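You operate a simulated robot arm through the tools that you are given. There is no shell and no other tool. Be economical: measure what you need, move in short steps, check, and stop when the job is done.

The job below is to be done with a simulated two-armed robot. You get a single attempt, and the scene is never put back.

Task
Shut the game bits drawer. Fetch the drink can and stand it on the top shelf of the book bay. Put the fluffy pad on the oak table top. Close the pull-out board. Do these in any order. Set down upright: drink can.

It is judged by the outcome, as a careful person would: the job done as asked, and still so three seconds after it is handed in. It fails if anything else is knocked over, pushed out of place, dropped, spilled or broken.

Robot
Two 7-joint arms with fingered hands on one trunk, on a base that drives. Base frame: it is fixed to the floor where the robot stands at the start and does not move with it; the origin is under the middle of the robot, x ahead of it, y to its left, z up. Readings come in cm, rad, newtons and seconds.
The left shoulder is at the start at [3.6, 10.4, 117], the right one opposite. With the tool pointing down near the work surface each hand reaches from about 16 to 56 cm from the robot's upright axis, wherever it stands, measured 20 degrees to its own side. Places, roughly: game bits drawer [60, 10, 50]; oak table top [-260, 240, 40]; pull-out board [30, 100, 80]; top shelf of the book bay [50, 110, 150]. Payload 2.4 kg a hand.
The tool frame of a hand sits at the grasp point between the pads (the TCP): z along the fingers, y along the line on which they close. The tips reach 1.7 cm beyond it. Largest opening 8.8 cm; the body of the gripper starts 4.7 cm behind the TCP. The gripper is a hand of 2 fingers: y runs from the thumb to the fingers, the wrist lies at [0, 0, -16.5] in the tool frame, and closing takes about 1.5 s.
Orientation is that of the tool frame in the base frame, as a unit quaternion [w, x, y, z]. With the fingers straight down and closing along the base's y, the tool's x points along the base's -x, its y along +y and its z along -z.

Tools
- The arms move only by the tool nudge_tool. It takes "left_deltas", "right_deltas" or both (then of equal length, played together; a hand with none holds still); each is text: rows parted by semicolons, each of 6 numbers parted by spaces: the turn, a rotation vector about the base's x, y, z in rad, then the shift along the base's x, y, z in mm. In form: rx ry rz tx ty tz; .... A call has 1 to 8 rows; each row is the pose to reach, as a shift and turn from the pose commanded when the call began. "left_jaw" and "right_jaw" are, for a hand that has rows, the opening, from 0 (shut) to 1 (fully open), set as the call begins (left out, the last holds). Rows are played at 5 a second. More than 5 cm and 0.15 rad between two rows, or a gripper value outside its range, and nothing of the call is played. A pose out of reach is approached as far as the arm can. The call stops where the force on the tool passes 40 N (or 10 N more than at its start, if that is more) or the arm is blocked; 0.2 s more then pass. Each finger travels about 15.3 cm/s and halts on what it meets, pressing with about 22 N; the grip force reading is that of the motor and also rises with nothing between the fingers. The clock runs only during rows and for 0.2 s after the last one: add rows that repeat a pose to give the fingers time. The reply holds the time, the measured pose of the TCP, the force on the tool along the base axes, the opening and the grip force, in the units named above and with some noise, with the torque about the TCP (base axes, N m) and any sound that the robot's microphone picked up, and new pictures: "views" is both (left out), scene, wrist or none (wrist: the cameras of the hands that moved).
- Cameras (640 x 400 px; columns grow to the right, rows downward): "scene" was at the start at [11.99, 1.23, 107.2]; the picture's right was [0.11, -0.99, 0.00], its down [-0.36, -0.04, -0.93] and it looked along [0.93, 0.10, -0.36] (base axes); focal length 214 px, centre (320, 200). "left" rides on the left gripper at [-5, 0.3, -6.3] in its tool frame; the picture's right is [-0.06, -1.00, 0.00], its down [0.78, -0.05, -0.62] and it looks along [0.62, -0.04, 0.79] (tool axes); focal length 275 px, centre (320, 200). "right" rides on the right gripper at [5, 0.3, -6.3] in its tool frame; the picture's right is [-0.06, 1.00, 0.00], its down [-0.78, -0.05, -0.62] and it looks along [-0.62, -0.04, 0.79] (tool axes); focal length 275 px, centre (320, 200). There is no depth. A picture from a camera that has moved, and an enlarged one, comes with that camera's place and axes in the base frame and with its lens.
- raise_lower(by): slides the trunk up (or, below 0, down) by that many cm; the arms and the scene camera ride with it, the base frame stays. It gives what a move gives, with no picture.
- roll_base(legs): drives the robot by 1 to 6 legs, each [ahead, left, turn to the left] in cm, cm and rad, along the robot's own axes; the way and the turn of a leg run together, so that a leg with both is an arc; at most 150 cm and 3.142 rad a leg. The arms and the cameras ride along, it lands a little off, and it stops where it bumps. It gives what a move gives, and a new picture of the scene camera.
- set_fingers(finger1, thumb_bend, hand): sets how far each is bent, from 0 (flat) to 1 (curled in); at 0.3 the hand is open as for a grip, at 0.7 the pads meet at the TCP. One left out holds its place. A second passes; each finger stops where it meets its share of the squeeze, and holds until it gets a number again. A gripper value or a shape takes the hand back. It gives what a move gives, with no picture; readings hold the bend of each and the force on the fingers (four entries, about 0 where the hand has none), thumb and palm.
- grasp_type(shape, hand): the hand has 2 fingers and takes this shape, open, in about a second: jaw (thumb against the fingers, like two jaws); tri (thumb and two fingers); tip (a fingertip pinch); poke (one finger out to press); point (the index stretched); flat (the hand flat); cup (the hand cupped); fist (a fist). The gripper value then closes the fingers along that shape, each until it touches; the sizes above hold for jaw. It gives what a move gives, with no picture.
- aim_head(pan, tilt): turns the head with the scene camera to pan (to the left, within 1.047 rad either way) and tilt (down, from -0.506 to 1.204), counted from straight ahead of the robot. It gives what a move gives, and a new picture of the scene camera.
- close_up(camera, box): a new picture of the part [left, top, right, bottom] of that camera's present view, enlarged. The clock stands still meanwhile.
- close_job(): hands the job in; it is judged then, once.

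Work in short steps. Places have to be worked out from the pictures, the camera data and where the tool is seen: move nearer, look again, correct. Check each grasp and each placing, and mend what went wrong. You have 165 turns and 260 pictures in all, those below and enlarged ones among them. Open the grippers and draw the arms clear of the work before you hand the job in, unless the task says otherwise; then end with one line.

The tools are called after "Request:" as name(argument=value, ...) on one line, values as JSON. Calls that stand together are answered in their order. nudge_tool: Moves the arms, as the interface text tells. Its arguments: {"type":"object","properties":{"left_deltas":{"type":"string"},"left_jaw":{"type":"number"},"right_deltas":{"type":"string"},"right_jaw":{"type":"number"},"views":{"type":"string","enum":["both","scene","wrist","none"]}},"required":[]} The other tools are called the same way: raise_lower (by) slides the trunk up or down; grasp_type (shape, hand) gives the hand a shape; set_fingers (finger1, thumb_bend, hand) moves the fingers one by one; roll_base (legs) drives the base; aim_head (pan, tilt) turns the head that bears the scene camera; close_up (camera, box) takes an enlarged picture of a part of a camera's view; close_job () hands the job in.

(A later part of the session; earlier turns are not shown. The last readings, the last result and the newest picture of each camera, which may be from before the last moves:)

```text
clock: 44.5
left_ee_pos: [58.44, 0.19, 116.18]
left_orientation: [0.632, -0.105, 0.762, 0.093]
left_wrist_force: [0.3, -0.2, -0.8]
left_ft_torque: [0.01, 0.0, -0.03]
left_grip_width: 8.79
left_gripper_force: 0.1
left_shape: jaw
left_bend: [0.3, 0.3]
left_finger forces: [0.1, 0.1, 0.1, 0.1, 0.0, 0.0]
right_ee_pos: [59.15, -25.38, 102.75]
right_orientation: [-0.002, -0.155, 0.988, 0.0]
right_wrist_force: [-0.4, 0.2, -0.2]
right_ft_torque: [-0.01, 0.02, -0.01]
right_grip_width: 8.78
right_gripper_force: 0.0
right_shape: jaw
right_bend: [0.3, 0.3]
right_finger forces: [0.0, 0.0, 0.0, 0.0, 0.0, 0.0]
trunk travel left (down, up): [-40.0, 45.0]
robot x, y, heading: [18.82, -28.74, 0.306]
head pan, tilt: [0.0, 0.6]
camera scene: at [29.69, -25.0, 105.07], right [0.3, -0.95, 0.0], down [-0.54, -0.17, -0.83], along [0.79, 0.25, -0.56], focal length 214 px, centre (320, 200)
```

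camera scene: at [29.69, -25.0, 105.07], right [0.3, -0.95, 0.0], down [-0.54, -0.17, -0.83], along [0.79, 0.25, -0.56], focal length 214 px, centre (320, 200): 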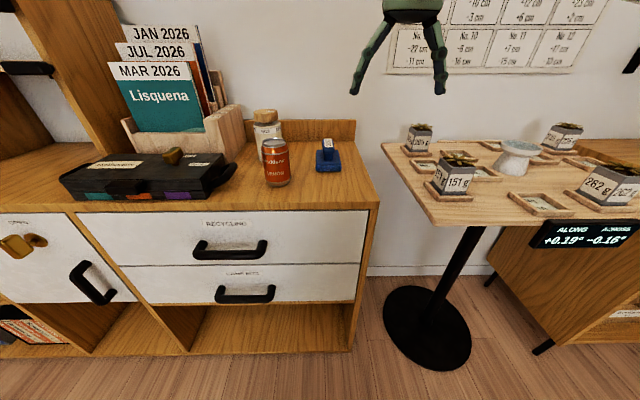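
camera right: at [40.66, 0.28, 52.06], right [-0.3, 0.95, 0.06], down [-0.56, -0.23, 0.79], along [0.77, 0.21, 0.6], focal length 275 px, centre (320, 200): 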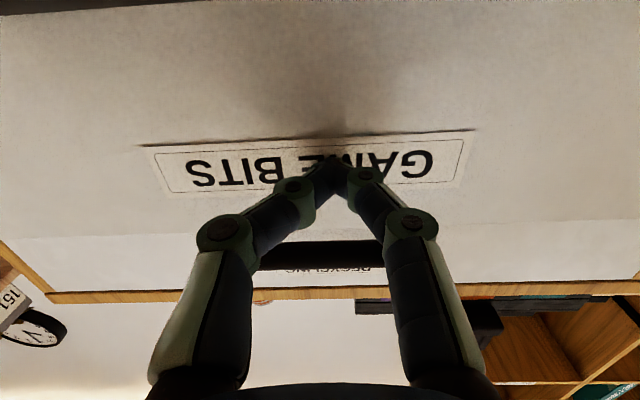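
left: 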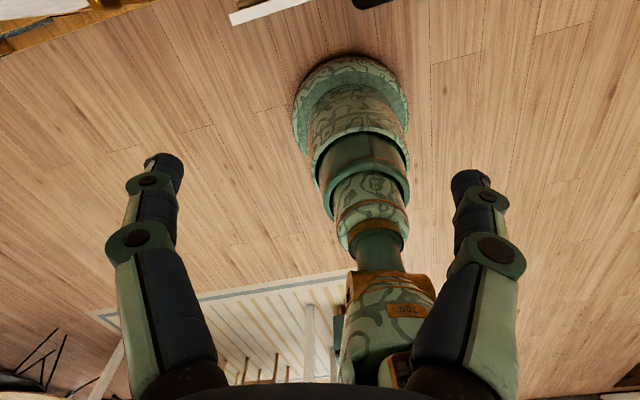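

Triangulating from the two views: counter z≈79.6, front edge 45.5 ahead; can centre at ≈57 ahead, lateral +10.7; pad at ≈64, lateral −2. I raise the right hand, then lower the trunk and line up the left hand behind the can.

Request:
nudge_tool(right_deltas="0 0 0 0 0 45; 0 0 0 0 0 90; 0 0 0 0 0 135; 0 0 0 0 0 170", left_deltas="0 0 0 5 -14 0; 0 0 0 9 -28 0; 0 0 0 14 -45 0; 0 0 0 14 -45 0", views="none")

Request:
raise_lower(by=-22)

Request:
aim_head(pan=0.15, tilt=0.5)

Request:
close_up(camera="left", box=[0, 0, 640, 400])

```text
clock: 45.5
left_ee_pos: [59.77, -4.09, 116.22]
left_orientation: [0.632, -0.105, 0.762, 0.093]
left_wrist_force: [-0.4, 0.4, 0.2]
left_ft_torque: [-0.03, 0.02, 0.01]
left_grip_width: 8.77
left_gripper_force: 0.0
left_shape: jaw
left_bend: [0.3, 0.3]
left_finger forces: [0.0, 0.1, 0.0, 0.0, 0.0, 0.0]
right_ee_pos: [59.11, -25.52, 119.84]
right_orientation: [-0.002, -0.154, 0.988, -0.001]
right_wrist_force: [-0.1, -0.8, -0.1]
right_ft_torque: [-0.02, 0.01, 0.01]
right_grip_width: 8.82
right_gripper_force: 0.0
right_shape: jaw
right_bend: [0.3, 0.3]
right_finger forces: [0.1, 0.0, 0.1, 0.1, 0.0, 0.0]
trunk travel left (down, up): [-40.0, 45.0]
robot x, y, heading: [18.73, -28.69, 0.309]
head pan, tilt: [0.0, 0.6]
```

```text
clock: 47.8
left_ee_pos: [59.94, -3.99, 94.16]
left_orientation: [0.632, -0.104, 0.763, 0.092]
left_wrist_force: [0.0, -0.5, -0.5]
left_ft_torque: [-0.03, 0.0, -0.02]
left_grip_width: 8.8
left_gripper_force: 0.1
left_shape: jaw
left_bend: [0.3, 0.3]
left_finger forces: [0.0, 0.0, 0.0, 0.1, 0.1, 0.0]
right_ee_pos: [59.18, -25.27, 97.79]
right_orientation: [-0.001, -0.155, 0.988, 0.0]
right_wrist_force: [0.0, 0.0, -0.5]
right_ft_torque: [-0.01, 0.01, 0.03]
right_grip_width: 8.79
right_gripper_force: 0.1
right_shape: jaw
right_bend: [0.3, 0.3]
right_finger forces: [0.0, 0.0, 0.0, 0.0, 0.0, 0.0]
trunk travel left (down, up): [-18.0, 67.0]
robot x, y, heading: [18.78, -28.72, 0.308]
head pan, tilt: [0.0, 0.6]
```

```text
clock: 48.5
left_ee_pos: [59.97, -4.26, 94.19]
left_orientation: [0.632, -0.106, 0.762, 0.094]
left_wrist_force: [-0.5, 0.6, 0.2]
left_ft_torque: [0.02, 0.02, 0.02]
left_grip_width: 8.8
left_gripper_force: 0.1
left_shape: jaw
left_bend: [0.3, 0.3]
left_finger forces: [0.0, 0.0, 0.0, 0.1, 0.0, 0.1]
right_ee_pos: [59.14, -25.31, 97.69]
right_orientation: [-0.002, -0.155, 0.988, -0.001]
right_wrist_force: [0.3, 0.4, -0.2]
right_ft_torque: [0.04, -0.01, 0.02]
right_grip_width: 8.8
right_gripper_force: 0.0
right_shape: jaw
right_bend: [0.3, 0.3]
right_finger forces: [0.0, 0.0, 0.0, 0.0, 0.0, 0.0]
trunk travel left (down, up): [-18.0, 67.0]
robot x, y, heading: [18.73, -28.77, 0.312]
head pan, tilt: [0.15, 0.499]
camera scene: at [30.21, -23.41, 83.96], right [0.44, -0.9, 0.0], down [-0.43, -0.21, -0.88], along [0.79, 0.39, -0.48], focal length 214 px, centre (320, 200)
```

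scene: 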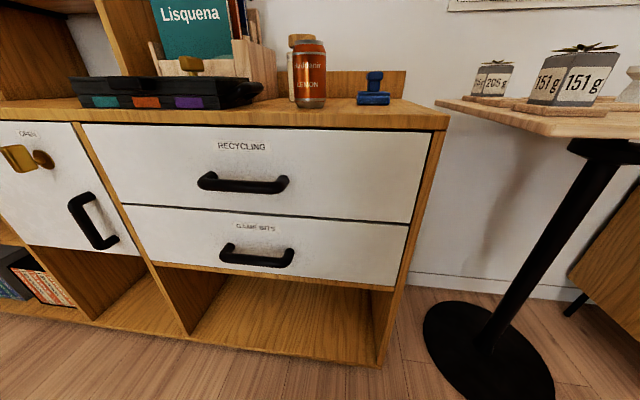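

```text
1.00 times, centred on (320, 200) of left
camera zoom: at [54.91, -5.46, 100.19], right [0.29, -0.96, 0.05], down [-0.71, -0.25, -0.66], along [0.64, 0.15, -0.75], focal length 275 px, centre (320, 200)
```

zoom: 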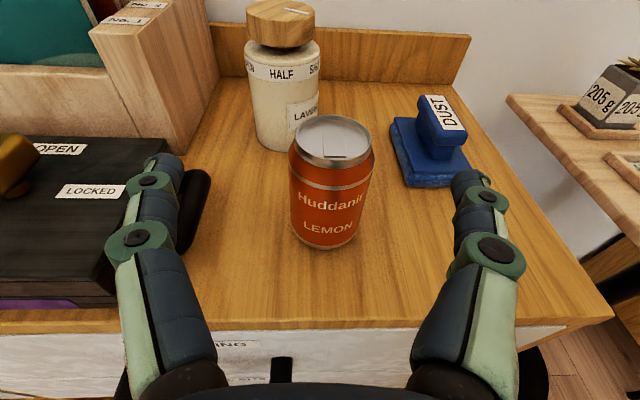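

From the left camera, the can stands at about (69.8, −2.7), top z≈90.5; my TCP is 1.4 cm too far left of its line. I correct, descend to z≈86 short of the can, and look.

Request:
nudge_tool(left_deltas="0 0 0 4 -13 -30; 0 0 0 4 -13 -60; 0 0 0 4 -13 -82; 0 0 0 4 -13 -82", views="wrist")

```text
clock: 49.5
left_ee_pos: [60.67, -7.37, 87.13]
left_orientation: [0.63, -0.107, 0.763, 0.095]
left_wrist_force: [0.2, -0.3, 0.0]
left_ft_torque: [0.01, -0.01, -0.03]
left_grip_width: 8.8
left_gripper_force: 0.1
left_shape: jaw
left_bend: [0.3, 0.3]
left_finger forces: [0.1, 0.0, 0.0, 0.0, 0.1, 0.1]
left hand out of reach, approached as far as the arm can: row 2, 3, 4
right_ee_pos: [59.04, -25.24, 97.7]
right_orientation: [-0.002, -0.155, 0.988, 0.0]
right_wrist_force: [-0.9, 0.7, 0.4]
right_ft_torque: [0.02, 0.02, -0.01]
right_grip_width: 8.81
right_gripper_force: 0.1
right_shape: jaw
right_bend: [0.3, 0.3]
right_finger forces: [0.0, 0.0, 0.0, 0.0, 0.1, 0.0]
trunk travel left (down, up): [-18.0, 67.0]
robot x, y, heading: [18.99, -29.15, 0.308]
head pan, tilt: [0.15, 0.499]
camera left: at [55.66, -8.59, 93.16], right [0.29, -0.95, 0.05], down [-0.71, -0.25, -0.66], along [0.64, 0.16, -0.75], focal length 275 px, centre (320, 200)
```

left: 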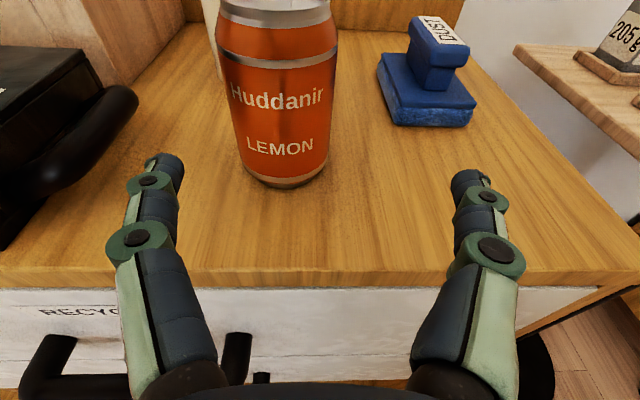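

The arm is cramped this close in; extending should free it. I make a small move forward-left and check the pose.

Request:
nudge_tool(left_deltas="0 0 0 10 8 0; 0 0 0 20 10 0; 0 0 0 20 10 0", views="wrist")

```text
clock: 50.3
left_ee_pos: [62.71, -6.82, 87.44]
left_orientation: [0.631, -0.108, 0.763, 0.095]
left_wrist_force: [1.4, 0.1, -0.2]
left_ft_torque: [0.0, 0.03, 0.01]
left_grip_width: 8.78
left_gripper_force: 0.0
left_shape: jaw
left_bend: [0.3, 0.3]
left_finger forces: [0.1, 0.0, 0.1, 0.0, 0.1, 0.0]
left hand out of reach, approached as far as the arm can: row 1, 2, 3
right_ee_pos: [59.11, -25.34, 97.73]
right_orientation: [-0.002, -0.155, 0.988, -0.001]
right_wrist_force: [0.0, 0.6, 0.4]
right_ft_torque: [0.02, -0.02, 0.02]
right_grip_width: 8.76
right_gripper_force: 0.1
right_shape: jaw
right_bend: [0.3, 0.3]
right_finger forces: [0.0, 0.0, 0.1, 0.0, 0.1, 0.0]
trunk travel left (down, up): [-18.0, 67.0]
robot x, y, heading: [18.76, -28.71, 0.305]
head pan, tilt: [0.15, 0.499]
camera left: at [57.71, -8.05, 93.53], right [0.29, -0.95, 0.05], down [-0.71, -0.25, -0.65], along [0.64, 0.15, -0.75], focal length 275 px, centre (320, 200)
```

left: 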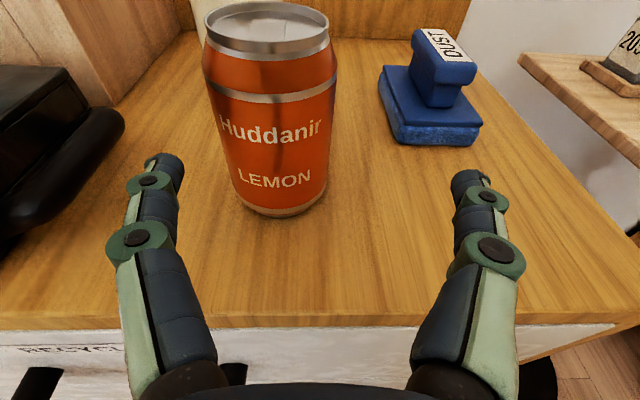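

Still joint-limited. I back the base 12 cm so that the arm works more stretched out.

Request:
roll_base(legs=[[-12, 0, 0]])

Request:
nudge_tool(left_deltas="0 0 0 38 12 0; 0 0 0 76 24 0; 0 0 0 105 33 0; 0 0 0 105 33 0", views="wrist")

```text
clock: 51.6
left_ee_pos: [51.16, -10.42, 87.47]
left_orientation: [0.631, -0.107, 0.763, 0.095]
left_wrist_force: [-0.1, -0.2, 0.6]
left_ft_torque: [-0.02, -0.02, 0.02]
left_grip_width: 8.8
left_gripper_force: 0.1
left_shape: jaw
left_bend: [0.3, 0.3]
left_finger forces: [0.0, 0.0, 0.1, 0.0, 0.0, 0.0]
right_ee_pos: [47.59, -28.97, 97.83]
right_orientation: [-0.002, -0.155, 0.988, 0.0]
right_wrist_force: [-0.1, -0.2, 0.7]
right_ft_torque: [0.02, 0.0, 0.03]
right_grip_width: 8.79
right_gripper_force: 0.1
right_shape: jaw
right_bend: [0.3, 0.3]
right_finger forces: [0.0, 0.0, 0.0, 0.0, 0.0, 0.0]
trunk travel left (down, up): [-18.0, 67.0]
robot x, y, heading: [7.01, -32.18, 0.309]
head pan, tilt: [0.15, 0.499]
camera scene: at [18.66, -27.08, 83.96], right [0.44, -0.9, 0.0], down [-0.43, -0.21, -0.88], along [0.79, 0.39, -0.48], focal length 214 px, centre (320, 200)
```

scene: 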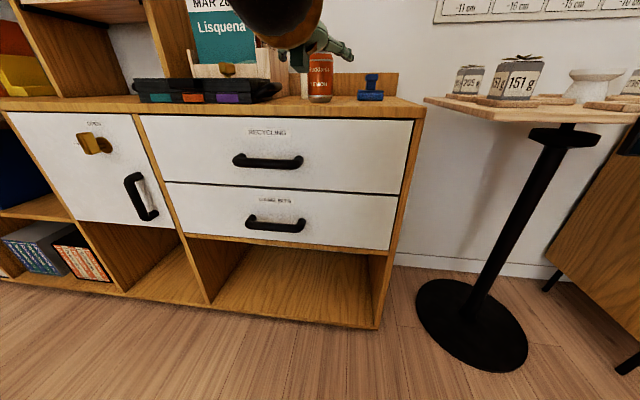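

```text
clock: 52.6
left_ee_pos: [61.75, -7.21, 87.45]
left_orientation: [0.628, -0.108, 0.765, 0.096]
left_wrist_force: [0.0, -0.1, 0.2]
left_ft_torque: [0.03, -0.01, -0.01]
left_grip_width: 8.78
left_gripper_force: 0.0
left_shape: jaw
left_bend: [0.3, 0.3]
left_finger forces: [0.0, 0.1, 0.0, 0.1, 0.0, 0.0]
right_ee_pos: [47.6, -28.93, 97.73]
right_orientation: [-0.002, -0.155, 0.988, 0.0]
right_wrist_force: [0.9, 0.7, 0.3]
right_ft_torque: [-0.02, 0.01, 0.01]
right_grip_width: 8.8
right_gripper_force: 0.1
right_shape: jaw
right_bend: [0.3, 0.3]
right_finger forces: [0.0, 0.1, 0.0, 0.0, 0.0, 0.1]
trunk travel left (down, up): [-18.0, 67.0]
robot x, y, heading: [7.27, -32.5, 0.305]
head pan, tilt: [0.15, 0.499]
camera left: at [56.7, -8.56, 93.54], right [0.3, -0.95, 0.05], down [-0.72, -0.26, -0.65], along [0.63, 0.16, -0.76], focal length 275 px, centre (320, 200)
```

left: 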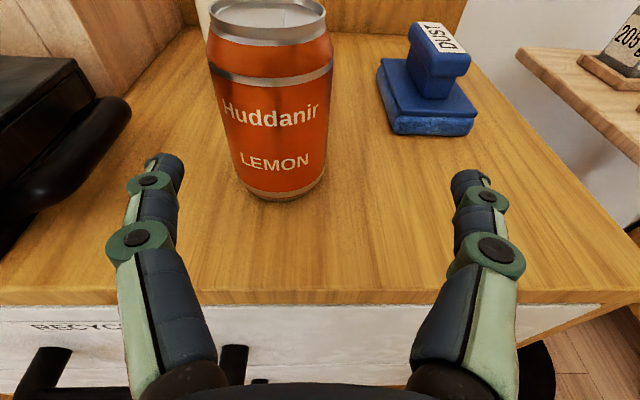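

No more reach limits. The can centre computes to ≈(70.2, −2.0); I shift 2.6 cm left first, then move in around it.

Request:
nudge_tool(left_deltas="0 0 0 -4 13 0; 0 0 0 -8 25 -6; 0 0 0 20 34 -10; 0 0 0 38 39 -10; 0 0 0 38 39 -10", views="wrist")

```text
clock: 53.8
left_ee_pos: [64.84, -5.26, 88.37]
left_orientation: [0.631, -0.108, 0.763, 0.095]
left_wrist_force: [-0.3, 0.1, 0.4]
left_ft_torque: [0.02, 0.0, 0.0]
left_grip_width: 8.78
left_gripper_force: 0.0
left_shape: jaw
left_bend: [0.3, 0.3]
left_finger forces: [0.1, 0.1, 0.0, 0.0, 0.0, 0.0]
left hand out of reach, approached as far as the arm can: row 1, 2, 3, 4, 5
right_ee_pos: [47.57, -28.85, 97.82]
right_orientation: [-0.002, -0.155, 0.988, 0.0]
right_wrist_force: [-0.1, -0.7, 0.4]
right_ft_torque: [-0.02, -0.01, 0.02]
right_grip_width: 8.8
right_gripper_force: 0.1
right_shape: jaw
right_bend: [0.3, 0.3]
right_finger forces: [0.0, 0.0, 0.0, 0.0, 0.1, 0.0]
trunk travel left (down, up): [-18.0, 67.0]
robot x, y, heading: [7.32, -32.52, 0.306]
head pan, tilt: [0.15, 0.499]
camera left: at [59.9, -6.62, 94.37], right [0.29, -0.95, 0.05], down [-0.71, -0.25, -0.65], along [0.64, 0.16, -0.75], focal length 275 px, centre (320, 200)
```

left: 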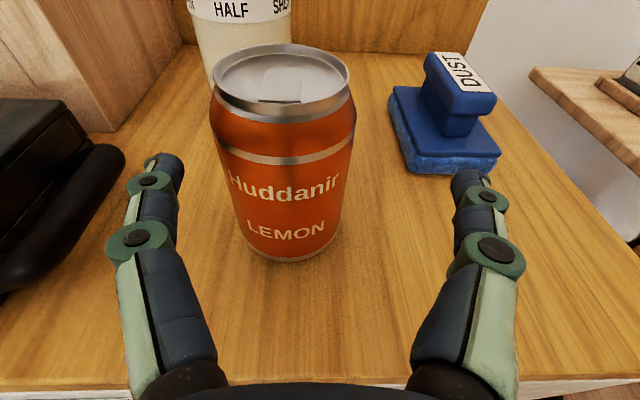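

The wrist limit comes from the hand being almost at shoulder height. I raise the trunk 12 cm (hand clears the can top), shift the base 8 cm right so the can lies more to the left arm's side, then redo the approach.

Request:
raise_lower(by=12)

Request:
nudge_tool(left_deltas="0 0 0 -47 -14 0; 0 0 0 -47 -14 0", views="none")

Request:
roll_base(legs=[[0, -8, 0]])

Request:
nudge_tool(left_deltas="0 0 0 -8 25 0; 0 0 0 -16 50 0; 0 0 0 -24 75 0; 0 0 0 -30 95 -30; 0 0 0 -30 95 -70; 0 0 0 -30 95 -110; 0 0 0 -30 95 -140; 0 0 0 -30 95 -140", views="wrist")

```text
clock: 55.3
left_ee_pos: [64.93, -5.5, 100.24]
left_orientation: [0.63, -0.107, 0.764, 0.094]
left_wrist_force: [0.0, -0.4, -1.1]
left_ft_torque: [0.0, -0.01, 0.04]
left_grip_width: 8.81
left_gripper_force: 0.1
left_shape: jaw
left_bend: [0.3, 0.3]
left_finger forces: [0.0, 0.0, 0.0, 0.0, 0.1, 0.0]
right_ee_pos: [47.5, -28.99, 109.71]
right_orientation: [-0.002, -0.154, 0.988, 0.0]
right_wrist_force: [-0.2, 0.1, 0.4]
right_ft_torque: [-0.03, -0.02, 0.02]
right_grip_width: 8.79
right_gripper_force: 0.0
right_shape: jaw
right_bend: [0.3, 0.3]
right_finger forces: [0.1, 0.0, 0.0, 0.1, 0.0, 0.0]
trunk travel left (down, up): [-30.0, 55.0]
robot x, y, heading: [6.99, -32.26, 0.301]
head pan, tilt: [0.15, 0.499]
```

```text
clock: 55.9
left_ee_pos: [60.24, -6.69, 100.45]
left_orientation: [0.628, -0.109, 0.765, 0.096]
left_wrist_force: [0.2, 0.6, -0.2]
left_ft_torque: [0.01, 0.0, 0.02]
left_grip_width: 8.81
left_gripper_force: 0.0
left_shape: jaw
left_bend: [0.3, 0.3]
left_finger forces: [0.0, 0.0, 0.1, 0.0, 0.1, 0.0]
left hand out of reach, approached as far as the arm can: row 1
right_ee_pos: [47.59, -28.97, 109.8]
right_orientation: [-0.002, -0.155, 0.988, -0.001]
right_wrist_force: [-0.4, -0.3, -1.3]
right_ft_torque: [-0.02, 0.01, 0.0]
right_grip_width: 8.8
right_gripper_force: 0.1
right_shape: jaw
right_bend: [0.3, 0.3]
right_finger forces: [0.1, 0.1, 0.1, 0.0, 0.1, 0.0]
trunk travel left (down, up): [-30.0, 55.0]
robot x, y, heading: [7.12, -32.24, 0.304]
head pan, tilt: [0.15, 0.499]
```

```text
clock: 56.9
left_ee_pos: [62.62, -14.52, 100.51]
left_orientation: [0.628, -0.109, 0.764, 0.097]
left_wrist_force: [-0.1, -0.7, -0.7]
left_ft_torque: [-0.01, -0.01, 0.01]
left_grip_width: 8.8
left_gripper_force: 0.0
left_shape: jaw
left_bend: [0.3, 0.3]
left_finger forces: [0.0, 0.1, 0.1, 0.0, 0.0, 0.1]
right_ee_pos: [50.11, -36.7, 109.74]
right_orientation: [-0.002, -0.155, 0.988, 0.0]
right_wrist_force: [0.3, 0.1, 0.1]
right_ft_torque: [0.01, -0.02, 0.02]
right_grip_width: 8.82
right_gripper_force: 0.1
right_shape: jaw
right_bend: [0.3, 0.3]
right_finger forces: [0.0, 0.0, 0.1, 0.1, 0.0, 0.0]
trunk travel left (down, up): [-30.0, 55.0]
robot x, y, heading: [9.27, -39.83, 0.307]
head pan, tilt: [0.15, 0.499]
camera scene: at [20.63, -34.94, 95.92], right [0.44, -0.9, 0.0], down [-0.43, -0.21, -0.88], along [0.79, 0.39, -0.48], focal length 214 px, centre (320, 200)
```

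scene: 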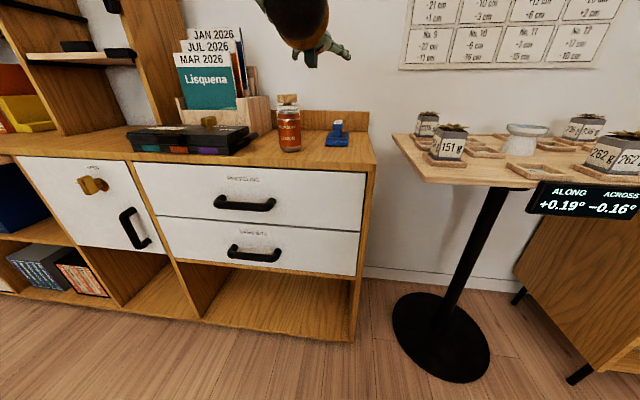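

```text
clock: 58.7
left_ee_pos: [61.27, -8.57, 101.11]
left_orientation: [0.6, -0.118, 0.788, 0.076]
left_wrist_force: [-0.2, 0.0, 1.0]
left_ft_torque: [-0.03, 0.0, 0.02]
left_grip_width: 8.81
left_gripper_force: 0.1
left_shape: jaw
left_bend: [0.3, 0.3]
left_finger forces: [0.0, 0.0, 0.1, 0.0, 0.0, 0.0]
left hand out of reach, approached as far as the arm can: row 1, 2, 3, 4, 5, 6, 7, 8
right_ee_pos: [50.0, -36.66, 109.79]
right_orientation: [-0.002, -0.155, 0.988, -0.001]
right_wrist_force: [-0.4, -0.2, -0.5]
right_ft_torque: [0.01, -0.01, 0.0]
right_grip_width: 8.79
right_gripper_force: 0.1
right_shape: jaw
right_bend: [0.3, 0.3]
right_finger forces: [0.1, 0.0, 0.0, 0.0, 0.0, 0.1]
trunk travel left (down, up): [-30.0, 55.0]
robot x, y, heading: [9.67, -39.79, 0.309]
head pan, tilt: [0.15, 0.499]
camera left: at [56.78, -9.46, 107.7], right [0.29, -0.95, 0.08], down [-0.76, -0.28, -0.59], along [0.58, 0.11, -0.81], focal length 275 px, centre (320, 200)
```

left: 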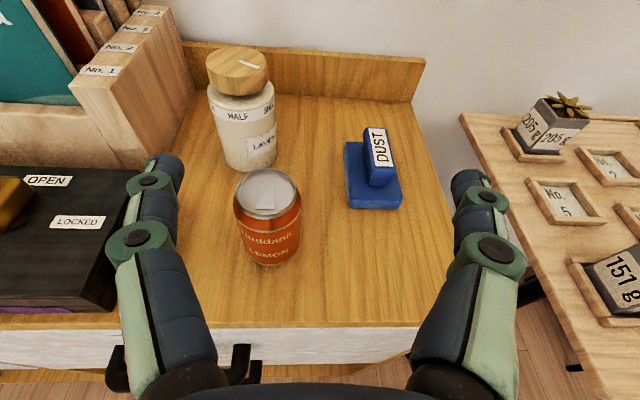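

The left arm is in an awkward posture at this near-horizontal tilt. I relax the tilt to about 45° below horizontal, which also suits both the can grasp and the shelf.

Request:
nudge_tool(left_deltas="-0.043 0.135 0 0 0 5; -0.086 0.27 0 0 0 10; -0.129 0.405 0 0 0 15; -0.15 0.475 0 0 0 15; -0.15 0.475 0 0 0 15", views="none")

Request:
nudge_tool(left_deltas="0 0 0 -5 20 0; 0 0 0 -10 35 0; 0 0 0 -10 35 0", views="wrist")

```text
clock: 59.9
left_ee_pos: [60.89, -8.61, 102.55]
left_orientation: [0.386, -0.142, 0.91, 0.043]
left_wrist_force: [-0.1, -0.6, -0.6]
left_ft_torque: [-0.01, -0.03, 0.0]
left_grip_width: 8.79
left_gripper_force: 0.0
left_shape: jaw
left_bend: [0.3, 0.3]
left_finger forces: [0.0, 0.0, 0.0, 0.0, 0.0, 0.1]
right_ee_pos: [49.98, -36.63, 109.75]
right_orientation: [-0.002, -0.155, 0.988, -0.001]
right_wrist_force: [-0.3, -0.1, -0.4]
right_ft_torque: [-0.02, 0.01, 0.0]
right_grip_width: 8.78
right_gripper_force: 0.2
right_shape: jaw
right_bend: [0.3, 0.3]
right_finger forces: [0.0, 0.0, 0.1, 0.0, 0.1, 0.0]
trunk travel left (down, up): [-30.0, 55.0]
robot x, y, heading: [9.49, -40.1, 0.312]
head pan, tilt: [0.15, 0.499]
```

```text
clock: 60.7
left_ee_pos: [59.86, -5.13, 102.51]
left_orientation: [0.387, -0.143, 0.91, 0.044]
left_wrist_force: [-0.3, 0.2, -0.1]
left_ft_torque: [0.01, 0.02, 0.0]
left_grip_width: 8.82
left_gripper_force: 0.0
left_shape: jaw
left_bend: [0.3, 0.3]
left_finger forces: [0.1, 0.0, 0.0, 0.1, 0.1, 0.0]
right_ee_pos: [50.07, -36.62, 109.88]
right_orientation: [-0.001, -0.155, 0.988, -0.001]
right_wrist_force: [-0.3, -0.5, 0.0]
right_ft_torque: [0.03, -0.01, 0.0]
right_grip_width: 8.79
right_gripper_force: 0.0
right_shape: jaw
right_bend: [0.3, 0.3]
right_finger forces: [0.0, 0.1, 0.0, 0.0, 0.0, 0.1]
trunk travel left (down, up): [-30.0, 55.0]
robot x, y, heading: [9.42, -40.29, 0.312]
head pan, tilt: [0.15, 0.499]
camera left: at [58.79, -4.95, 110.42], right [0.33, -0.94, 0.07], down [-0.93, -0.34, -0.13], along [0.15, -0.03, -0.99], focal length 275 px, centre (320, 200)
```

left: 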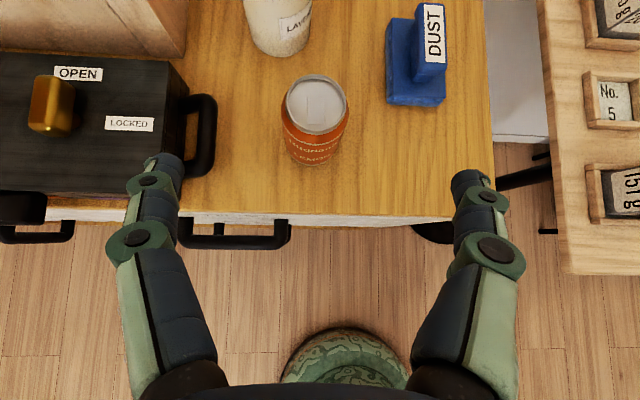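

Good posture now (45° tilt). Can ≈ (69.4, −2.7), laterally aligned with the hand. I go most of the way diagonally in and check.

Request:
nudge_tool(left_deltas="0 0 0 20 5 -33; 0 0 0 40 10 -66; 0 0 0 60 15 -98; 0 0 0 60 15 -98", views="wrist")

```text
clock: 61.7
left_ee_pos: [65.74, -3.78, 92.47]
left_orientation: [0.387, -0.142, 0.91, 0.044]
left_wrist_force: [0.4, 0.1, 1.1]
left_ft_torque: [0.01, -0.01, 0.0]
left_grip_width: 8.82
left_gripper_force: 0.0
left_shape: jaw
left_bend: [0.3, 0.3]
left_finger forces: [0.1, 0.0, 0.0, 0.1, 0.0, 0.0]
right_ee_pos: [50.02, -36.61, 109.67]
right_orientation: [-0.001, -0.155, 0.988, -0.001]
right_wrist_force: [0.5, -0.2, 0.7]
right_ft_torque: [0.0, -0.05, 0.0]
right_grip_width: 8.8
right_gripper_force: 0.0
right_shape: jaw
right_bend: [0.3, 0.3]
right_finger forces: [0.0, 0.0, 0.0, 0.0, 0.0, 0.0]
trunk travel left (down, up): [-30.0, 55.0]
robot x, y, heading: [9.58, -40.01, 0.311]
head pan, tilt: [0.15, 0.499]
camera left: at [64.7, -3.63, 100.45], right [0.33, -0.94, 0.07], down [-0.93, -0.34, -0.13], along [0.15, -0.03, -0.99], focal length 275 px, centre (320, 200)
```

left: 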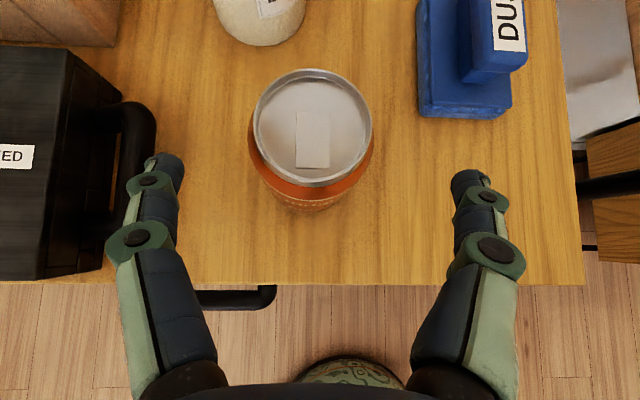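

Aligned laterally within a couple of millimetres. I finish the approach and close on the can.

Request:
nudge_tool(left_deltas="0 0 0 14 4 -26; 0 0 0 28 9 -52; 0 0 0 28 9 -52", views="wrist")

Request:
nudge_tool(left_deltas="0 0 0 0 0 0; 0 0 0 0 0 0; 0 0 0 0 0 0; 0 0 0 0 0 0; 0 0 0 0 0 0; 0 0 0 0 0 0; 0 0 0 0 0 0; 0 0 0 0 0 0", left_jaw=0, views="wrist")

```text
clock: 62.5
left_ee_pos: [68.5, -2.74, 87.47]
left_orientation: [0.388, -0.141, 0.91, 0.043]
left_wrist_force: [0.5, 0.7, 0.0]
left_ft_torque: [0.01, -0.01, -0.01]
left_grip_width: 8.8
left_gripper_force: 0.0
left_shape: jaw
left_bend: [0.3, 0.3]
left_finger forces: [0.1, 0.1, 0.0, 0.0, 0.0, 0.0]
right_ee_pos: [49.9, -36.59, 109.78]
right_orientation: [-0.001, -0.154, 0.988, 0.0]
right_wrist_force: [0.4, 0.6, -0.2]
right_ft_torque: [0.02, 0.02, -0.01]
right_grip_width: 8.81
right_gripper_force: 0.1
right_shape: jaw
right_bend: [0.3, 0.3]
right_finger forces: [0.0, 0.0, 0.0, 0.0, 0.0, 0.0]
trunk travel left (down, up): [-30.0, 55.0]
robot x, y, heading: [9.52, -40.36, 0.303]
head pan, tilt: [0.15, 0.499]
camera left: at [67.45, -2.55, 95.36], right [0.33, -0.94, 0.08], down [-0.93, -0.34, -0.13], along [0.15, -0.03, -0.99], focal length 275 px, centre (320, 200)
```

left: 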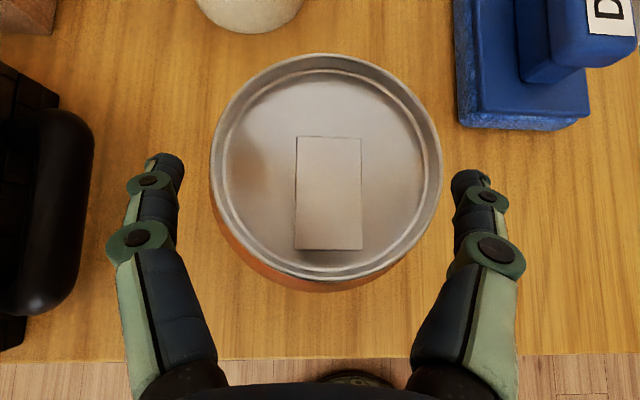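

```text
clock: 64.3
left_ee_pos: [68.55, -2.66, 87.43]
left_orientation: [0.387, -0.142, 0.91, 0.044]
left_wrist_force: [0.1, 0.2, 0.0]
left_ft_torque: [0.0, -0.06, 0.0]
left_grip_width: 5.2
left_gripper_force: 22.0
left_shape: jaw
left_bend: [0.72, 0.68]
left_finger forces: [19.9, 0.1, 0.0, 0.1, 19.7, 0.0]
right_ee_pos: [50.07, -36.6, 109.8]
right_orientation: [-0.001, -0.155, 0.988, 0.0]
right_wrist_force: [-0.2, 0.4, -0.2]
right_ft_torque: [0.02, 0.03, -0.02]
right_grip_width: 8.81
right_gripper_force: 0.1
right_shape: jaw
right_bend: [0.3, 0.3]
right_finger forces: [0.0, 0.0, 0.1, 0.0, 0.0, 0.0]
trunk travel left (down, up): [-30.0, 55.0]
robot x, y, heading: [9.38, -40.57, 0.31]
head pan, tilt: [0.15, 0.499]
camera left: at [67.43, -2.52, 95.38], right [0.33, -0.94, 0.08], down [-0.93, -0.34, -0.13], along [0.15, -0.03, -0.99], focal length 275 px, centre (320, 200)
```

left: 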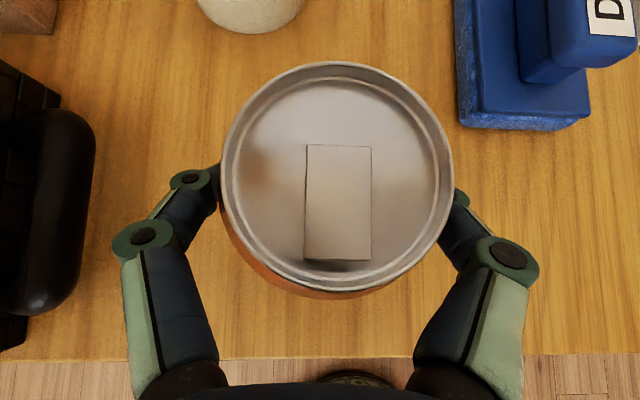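

Grip holds at 5.2 cm with ~20 N. I lift 4 cm and check that the can stays put in the hand.

Request:
nudge_tool(left_deltas="0 0 0 0 0 10; 0 0 0 0 0 25; 0 0 0 0 0 40; 0 0 0 0 0 40; 0 0 0 0 0 40", views="both")

```text
clock: 65.5
left_ee_pos: [68.51, -2.72, 91.6]
left_orientation: [0.387, -0.142, 0.91, 0.044]
left_wrist_force: [-1.0, -0.6, 0.7]
left_ft_torque: [0.0, -0.03, 0.0]
left_grip_width: 5.22
left_gripper_force: 22.2
left_shape: jaw
left_bend: [0.72, 0.68]
left_finger forces: [19.9, 0.0, 0.0, 0.0, 19.6, 0.0]
right_ee_pos: [49.89, -36.62, 109.83]
right_orientation: [-0.001, -0.155, 0.988, 0.0]
right_wrist_force: [0.2, -0.8, 0.2]
right_ft_torque: [0.02, 0.0, -0.01]
right_grip_width: 8.8
right_gripper_force: 0.1
right_shape: jaw
right_bend: [0.3, 0.3]
right_finger forces: [0.1, 0.1, 0.0, 0.0, 0.1, 0.0]
trunk travel left (down, up): [-30.0, 55.0]
robot x, y, heading: [9.86, -39.82, 0.307]
head pan, tilt: [0.15, 0.499]
camera scene: at [20.63, -34.92, 95.92], right [0.44, -0.9, 0.0], down [-0.43, -0.21, -0.88], along [0.79, 0.39, -0.48], focal length 214 px, centre (320, 200)
camera left: at [67.43, -2.53, 99.39], right [0.33, -0.94, 0.08], down [-0.93, -0.34, -0.13], along [0.15, -0.03, -0.99], focal length 275 px, centre (320, 200)
```

scene: 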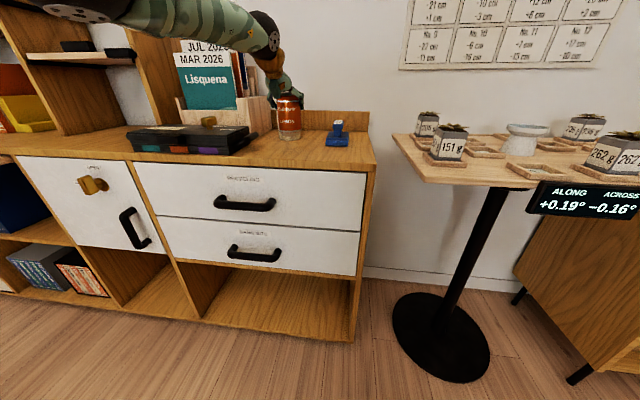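
left: 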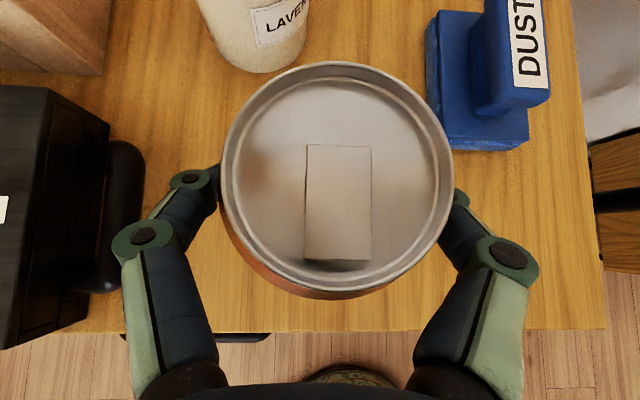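

The can is held firmly and upright. I lift and retract it to a safe carrying spot, and tilt the right hand for the pad.

Request:
nudge_tool(left_deltas="0 0 0 0 0 40; 0 0 0 0 0 80; 0 0 0 0 0 120; 0 0 0 -45 -10 140; 0 0 0 -90 -23 140; 0 0 0 -135 -36 140; 0 0 0 -180 -50 140; 0 0 0 -215 -60 140", right_deltas="0.0448 -0.141 0 0 0 0; 0.0896 -0.282 0 0 0 0; 0.1344 -0.423 0 0 0 0; 0.1792 -0.564 0 0 0 0; 0.1792 -0.564 0 0 0 0; 0.1792 -0.564 0 0 0 0; 0.1792 -0.564 0 0 0 0; 0.1792 -0.564 0 0 0 0", views="scene")

```text
refused: row 4 steps farther than a row can; nothing moved
```

Request:
nudge_tool(left_deltas="0 0 0 0 0 40; 0 0 0 0 0 80; 0 0 0 0 0 120; 0 0 0 -38 -10 140; 0 0 0 -80 -23 140; 0 0 0 -125 -36 140; 0 0 0 -170 -50 140; 0 0 0 -210 -60 140", right_deltas="0.0448 -0.141 0 0 0 0; 0.0896 -0.282 0 0 0 0; 0.1344 -0.423 0 0 0 0; 0.1792 -0.564 0 0 0 0; 0.1792 -0.564 0 0 0 0; 0.1792 -0.564 0 0 0 0; 0.1792 -0.564 0 0 0 0; 0.1792 -0.564 0 0 0 0", views="scene")

```text
clock: 67.3
left_ee_pos: [47.55, -8.95, 105.63]
left_orientation: [0.387, -0.143, 0.91, 0.044]
left_wrist_force: [0.5, 0.1, -0.2]
left_ft_torque: [-0.05, -0.02, 0.0]
left_grip_width: 5.18
left_gripper_force: 21.8
left_shape: jaw
left_bend: [0.72, 0.69]
left_finger forces: [19.9, 0.1, 0.1, 0.0, 19.6, 0.1]
right_ee_pos: [49.91, -36.73, 109.96]
right_orientation: [0.286, -0.148, 0.946, 0.044]
right_wrist_force: [0.7, -0.4, -0.4]
right_ft_torque: [0.01, 0.01, -0.03]
right_grip_width: 8.8
right_gripper_force: 0.0
right_shape: jaw
right_bend: [0.3, 0.3]
right_finger forces: [0.0, 0.0, 0.0, 0.0, 0.1, 0.0]
trunk travel left (down, up): [-30.0, 55.0]
robot x, y, heading: [9.68, -40.35, 0.309]
head pan, tilt: [0.15, 0.499]
camera scene: at [20.61, -34.92, 95.93], right [0.44, -0.9, 0.0], down [-0.43, -0.21, -0.88], along [0.79, 0.39, -0.48], focal length 214 px, centre (320, 200)
```

scene: 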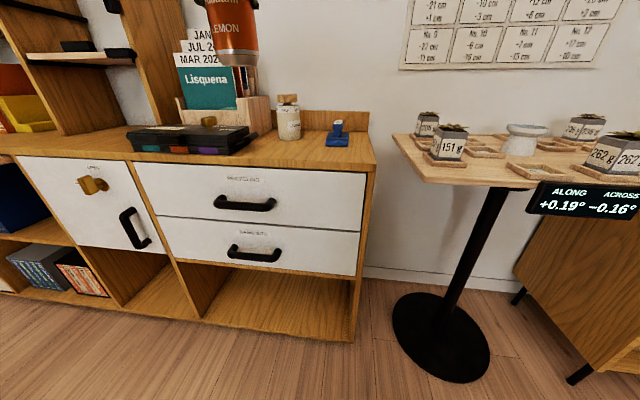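

Can is carried clear. I drive 14 forward and 16 left to bring the pad under the right arm.

Request:
roll_base(legs=[[0, 16, 0], [14, 0, 0]])

Request:
close_up(camera="right", box=[0, 0, 640, 400])

```text
clock: 69.7
left_ee_pos: [55.94, 11.03, 105.43]
left_orientation: [0.387, -0.143, 0.91, 0.044]
left_wrist_force: [-0.2, -0.1, -0.8]
left_ft_torque: [-0.04, -0.01, 0.0]
left_grip_width: 5.17
left_gripper_force: 22.1
left_shape: jaw
left_bend: [0.72, 0.69]
left_finger forces: [20.0, 0.0, 0.0, 0.0, 19.6, 0.0]
right_ee_pos: [58.35, -16.63, 109.85]
right_orientation: [0.287, -0.149, 0.945, 0.044]
right_wrist_force: [0.1, -0.5, -0.2]
right_ft_torque: [0.0, -0.01, -0.02]
right_grip_width: 8.81
right_gripper_force: 0.0
right_shape: jaw
right_bend: [0.3, 0.3]
right_finger forces: [0.1, 0.1, 0.0, 0.0, 0.1, 0.0]
trunk travel left (down, up): [-30.0, 55.0]
robot x, y, heading: [17.74, -20.22, 0.311]
head pan, tilt: [0.15, 0.499]
camera scene: at [28.99, -15.02, 95.92], right [0.44, -0.9, 0.0], down [-0.43, -0.21, -0.88], along [0.79, 0.39, -0.48], focal length 214 px, centre (320, 200)
```

scene: 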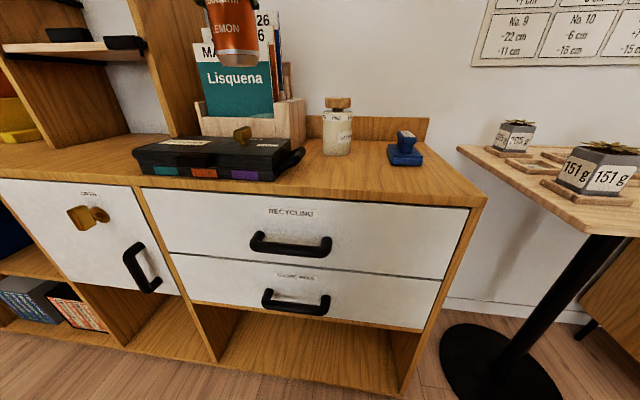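

```text
1.00 times, centred on (320, 200) of right
camera zoom: at [50.98, -18.78, 112.31], right [-0.26, 0.97, 0.03], down [0.31, 0.05, 0.95], along [0.92, 0.25, -0.31], focal length 275 px, centre (320, 200)
```

zoom: 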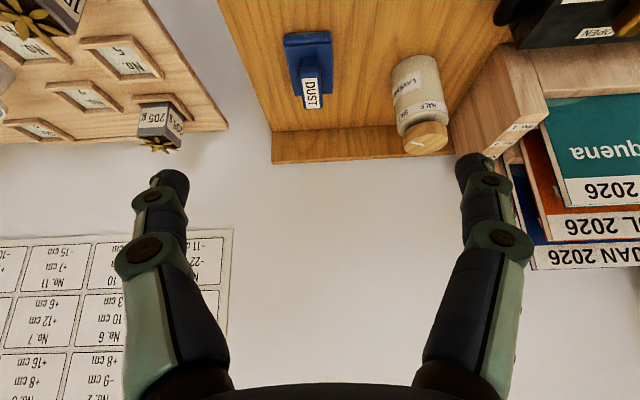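

Pad's handle computes to ≈(81.7, −11), aligned with the hand. I move the right hand above it and look.

Request:
nudge_tool(right_deltas="0 0 0 40 10 -15; 0 0 0 80 20 -30; 0 0 0 120 30 -50; 0 0 0 155 38 -70; 0 0 0 185 46 -95; 0 0 0 200 50 -115; 0 0 0 200 50 -115", views="wrist")

```text
clock: 71.3
left_ee_pos: [55.9, 11.07, 105.44]
left_orientation: [0.387, -0.143, 0.91, 0.044]
left_wrist_force: [-0.3, 0.4, -0.3]
left_ft_torque: [-0.02, 0.01, -0.01]
left_grip_width: 5.18
left_gripper_force: 22.2
left_shape: jaw
left_bend: [0.72, 0.69]
left_finger forces: [19.9, 0.0, 0.0, 0.0, 19.6, 0.0]
right_ee_pos: [78.29, -11.75, 98.12]
right_orientation: [0.287, -0.148, 0.945, 0.044]
right_wrist_force: [-0.9, 0.4, -0.3]
right_ft_torque: [0.0, -0.01, -0.02]
right_grip_width: 8.81
right_gripper_force: 0.0
right_shape: jaw
right_bend: [0.3, 0.3]
right_finger forces: [0.0, 0.1, 0.1, 0.0, 0.1, 0.1]
trunk travel left (down, up): [-30.0, 55.0]
robot x, y, heading: [17.95, -20.35, 0.31]
head pan, tilt: [0.15, 0.499]
camera right: at [70.99, -13.83, 100.65], right [-0.26, 0.97, 0.03], down [0.31, 0.05, 0.95], along [0.92, 0.25, -0.31], focal length 275 px, centre (320, 200)
```

right: 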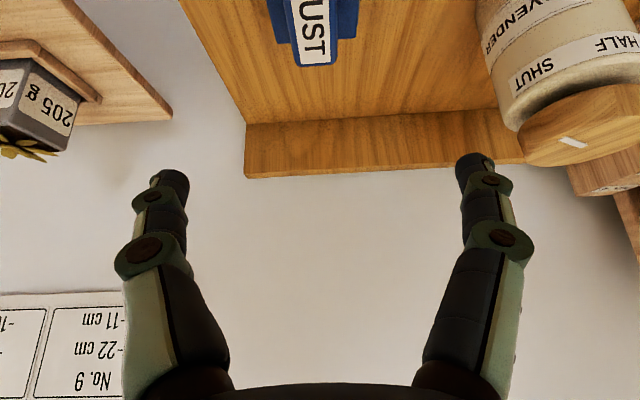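

Handle top at z≈86.5, spanning x≈78–85 at y≈−11; hand is aligned. I descend onto it.

Request:
nudge_tool(right_deltas="0 0 0 10 2 -35; 0 0 0 20 4 -70; 0 0 0 28 6 -100; 0 0 0 30 6 -115; 0 0 0 30 6 -128; 0 0 0 30 6 -128", views="both")

```text
clock: 72.7
left_ee_pos: [56.01, 11.0, 105.41]
left_orientation: [0.387, -0.143, 0.91, 0.044]
left_wrist_force: [0.2, -0.1, -0.1]
left_ft_torque: [0.01, 0.0, 0.01]
left_grip_width: 5.16
left_gripper_force: 21.8
left_shape: jaw
left_bend: [0.72, 0.69]
left_finger forces: [19.8, 0.0, 0.1, 0.0, 19.5, 0.0]
right_ee_pos: [81.25, -11.09, 85.33]
right_orientation: [0.287, -0.149, 0.945, 0.045]
right_wrist_force: [-1.1, 0.7, 0.3]
right_ft_torque: [-0.03, 0.02, 0.02]
right_grip_width: 8.82
right_gripper_force: 0.0
right_shape: jaw
right_bend: [0.3, 0.3]
right_finger forces: [0.0, 0.1, 0.0, 0.0, 0.1, 0.0]
trunk travel left (down, up): [-30.0, 55.0]
robot x, y, heading: [17.77, -20.29, 0.305]
head pan, tilt: [0.15, 0.499]
camera scene: at [28.98, -15.02, 95.92], right [0.44, -0.9, 0.0], down [-0.43, -0.21, -0.88], along [0.79, 0.39, -0.48], focal length 214 px, centre (320, 200)
camera right: at [73.96, -13.16, 87.88], right [-0.26, 0.97, 0.03], down [0.31, 0.05, 0.95], along [0.92, 0.25, -0.31], focal length 275 px, centre (320, 200)
```

scene: 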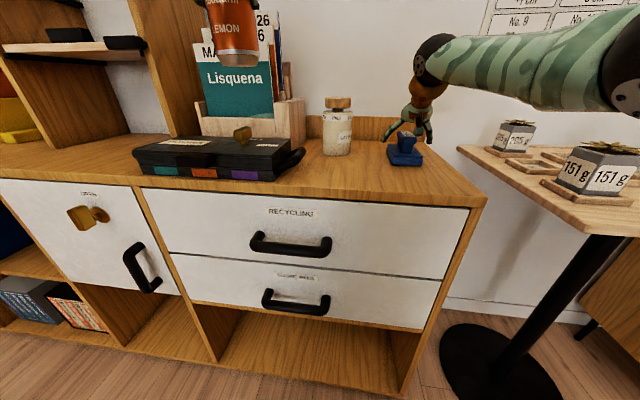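
right: 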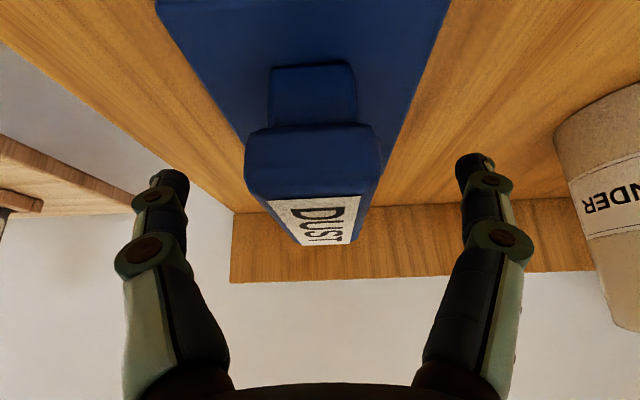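

The handle sits between the fingers. I close on it.

Request:
nudge_tool(right_deltas="0 0 0 0 0 0; 0 0 0 0 0 0; 0 0 0 0 0 0; 0 0 0 0 0 0; 0 0 0 0 0 0; 0 0 0 0 0 0; 0 0 0 0 0 0; 0 0 0 0 0 0", right_jaw=0, views="wrist")

Request:
nudge_tool(right_deltas="0 0 0 0 0 10; 0 0 0 0 0 30; 0 0 0 0 0 50; 0 0 0 0 0 50", views="both")

```text
clock: 74.5
left_ee_pos: [55.91, 11.02, 105.51]
left_orientation: [0.387, -0.143, 0.91, 0.045]
left_wrist_force: [-0.2, 0.1, 0.3]
left_ft_torque: [0.02, 0.02, -0.04]
left_grip_width: 5.21
left_gripper_force: 22.2
left_shape: jaw
left_bend: [0.72, 0.69]
left_finger forces: [19.9, 0.0, 0.0, 0.0, 19.7, 0.0]
right_ee_pos: [81.23, -11.09, 85.41]
right_orientation: [0.287, -0.149, 0.945, 0.044]
right_wrist_force: [0.4, -0.9, 0.1]
right_ft_torque: [-0.02, 0.03, 0.0]
right_grip_width: 2.02
right_gripper_force: 21.8
right_shape: jaw
right_bend: [0.73, 0.7]
right_finger forces: [20.0, 0.1, 0.1, 0.0, 19.9, 0.0]
trunk travel left (down, up): [-30.0, 55.0]
robot x, y, heading: [18.07, -20.12, 0.308]
head pan, tilt: [0.15, 0.499]
camera right: at [73.96, -13.16, 87.9], right [-0.26, 0.97, 0.03], down [0.31, 0.05, 0.95], along [0.92, 0.25, -0.31], focal length 275 px, centre (320, 200)
```

right: 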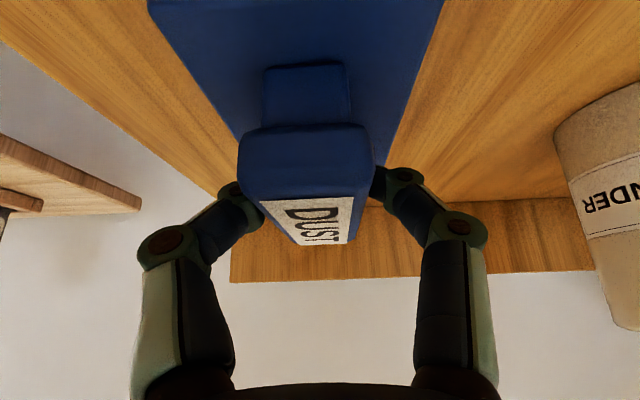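

```text
clock: 75.5
left_ee_pos: [56.02, 11.09, 105.54]
left_orientation: [0.386, -0.143, 0.91, 0.043]
left_wrist_force: [0.7, -0.4, -0.9]
left_ft_torque: [0.02, 0.02, -0.01]
left_grip_width: 5.19
left_gripper_force: 22.1
left_shape: jaw
left_bend: [0.72, 0.69]
left_finger forces: [19.8, 0.0, 0.0, 0.1, 19.5, 0.0]
right_ee_pos: [81.25, -11.12, 90.51]
right_orientation: [0.286, -0.148, 0.946, 0.044]
right_wrist_force: [0.2, 0.7, -0.8]
right_ft_torque: [0.01, 0.0, 0.01]
right_grip_width: 2.0
right_gripper_force: 22.0
right_shape: jaw
right_bend: [0.73, 0.7]
right_finger forces: [19.9, 0.0, 0.0, 0.1, 19.9, 0.0]
trunk travel left (down, up): [-30.0, 55.0]
robot x, y, heading: [17.83, -20.12, 0.311]
head pan, tilt: [0.15, 0.499]
camera scene: at [28.98, -15.02, 95.92], right [0.44, -0.9, 0.0], down [-0.43, -0.21, -0.88], along [0.79, 0.39, -0.48], focal length 214 px, centre (320, 200)
camera right: at [73.92, -13.17, 92.93], right [-0.26, 0.97, 0.03], down [0.31, 0.05, 0.95], along [0.92, 0.25, -0.31], focal length 275 px, centre (320, 200)
```

scene: 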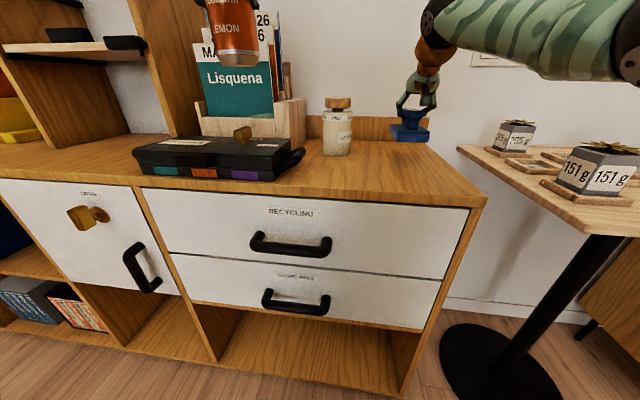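
right: 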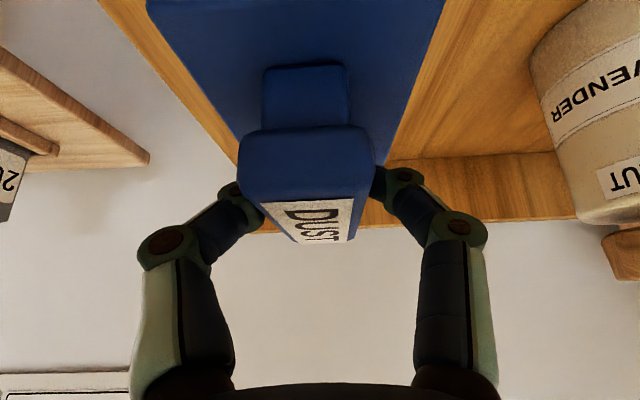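

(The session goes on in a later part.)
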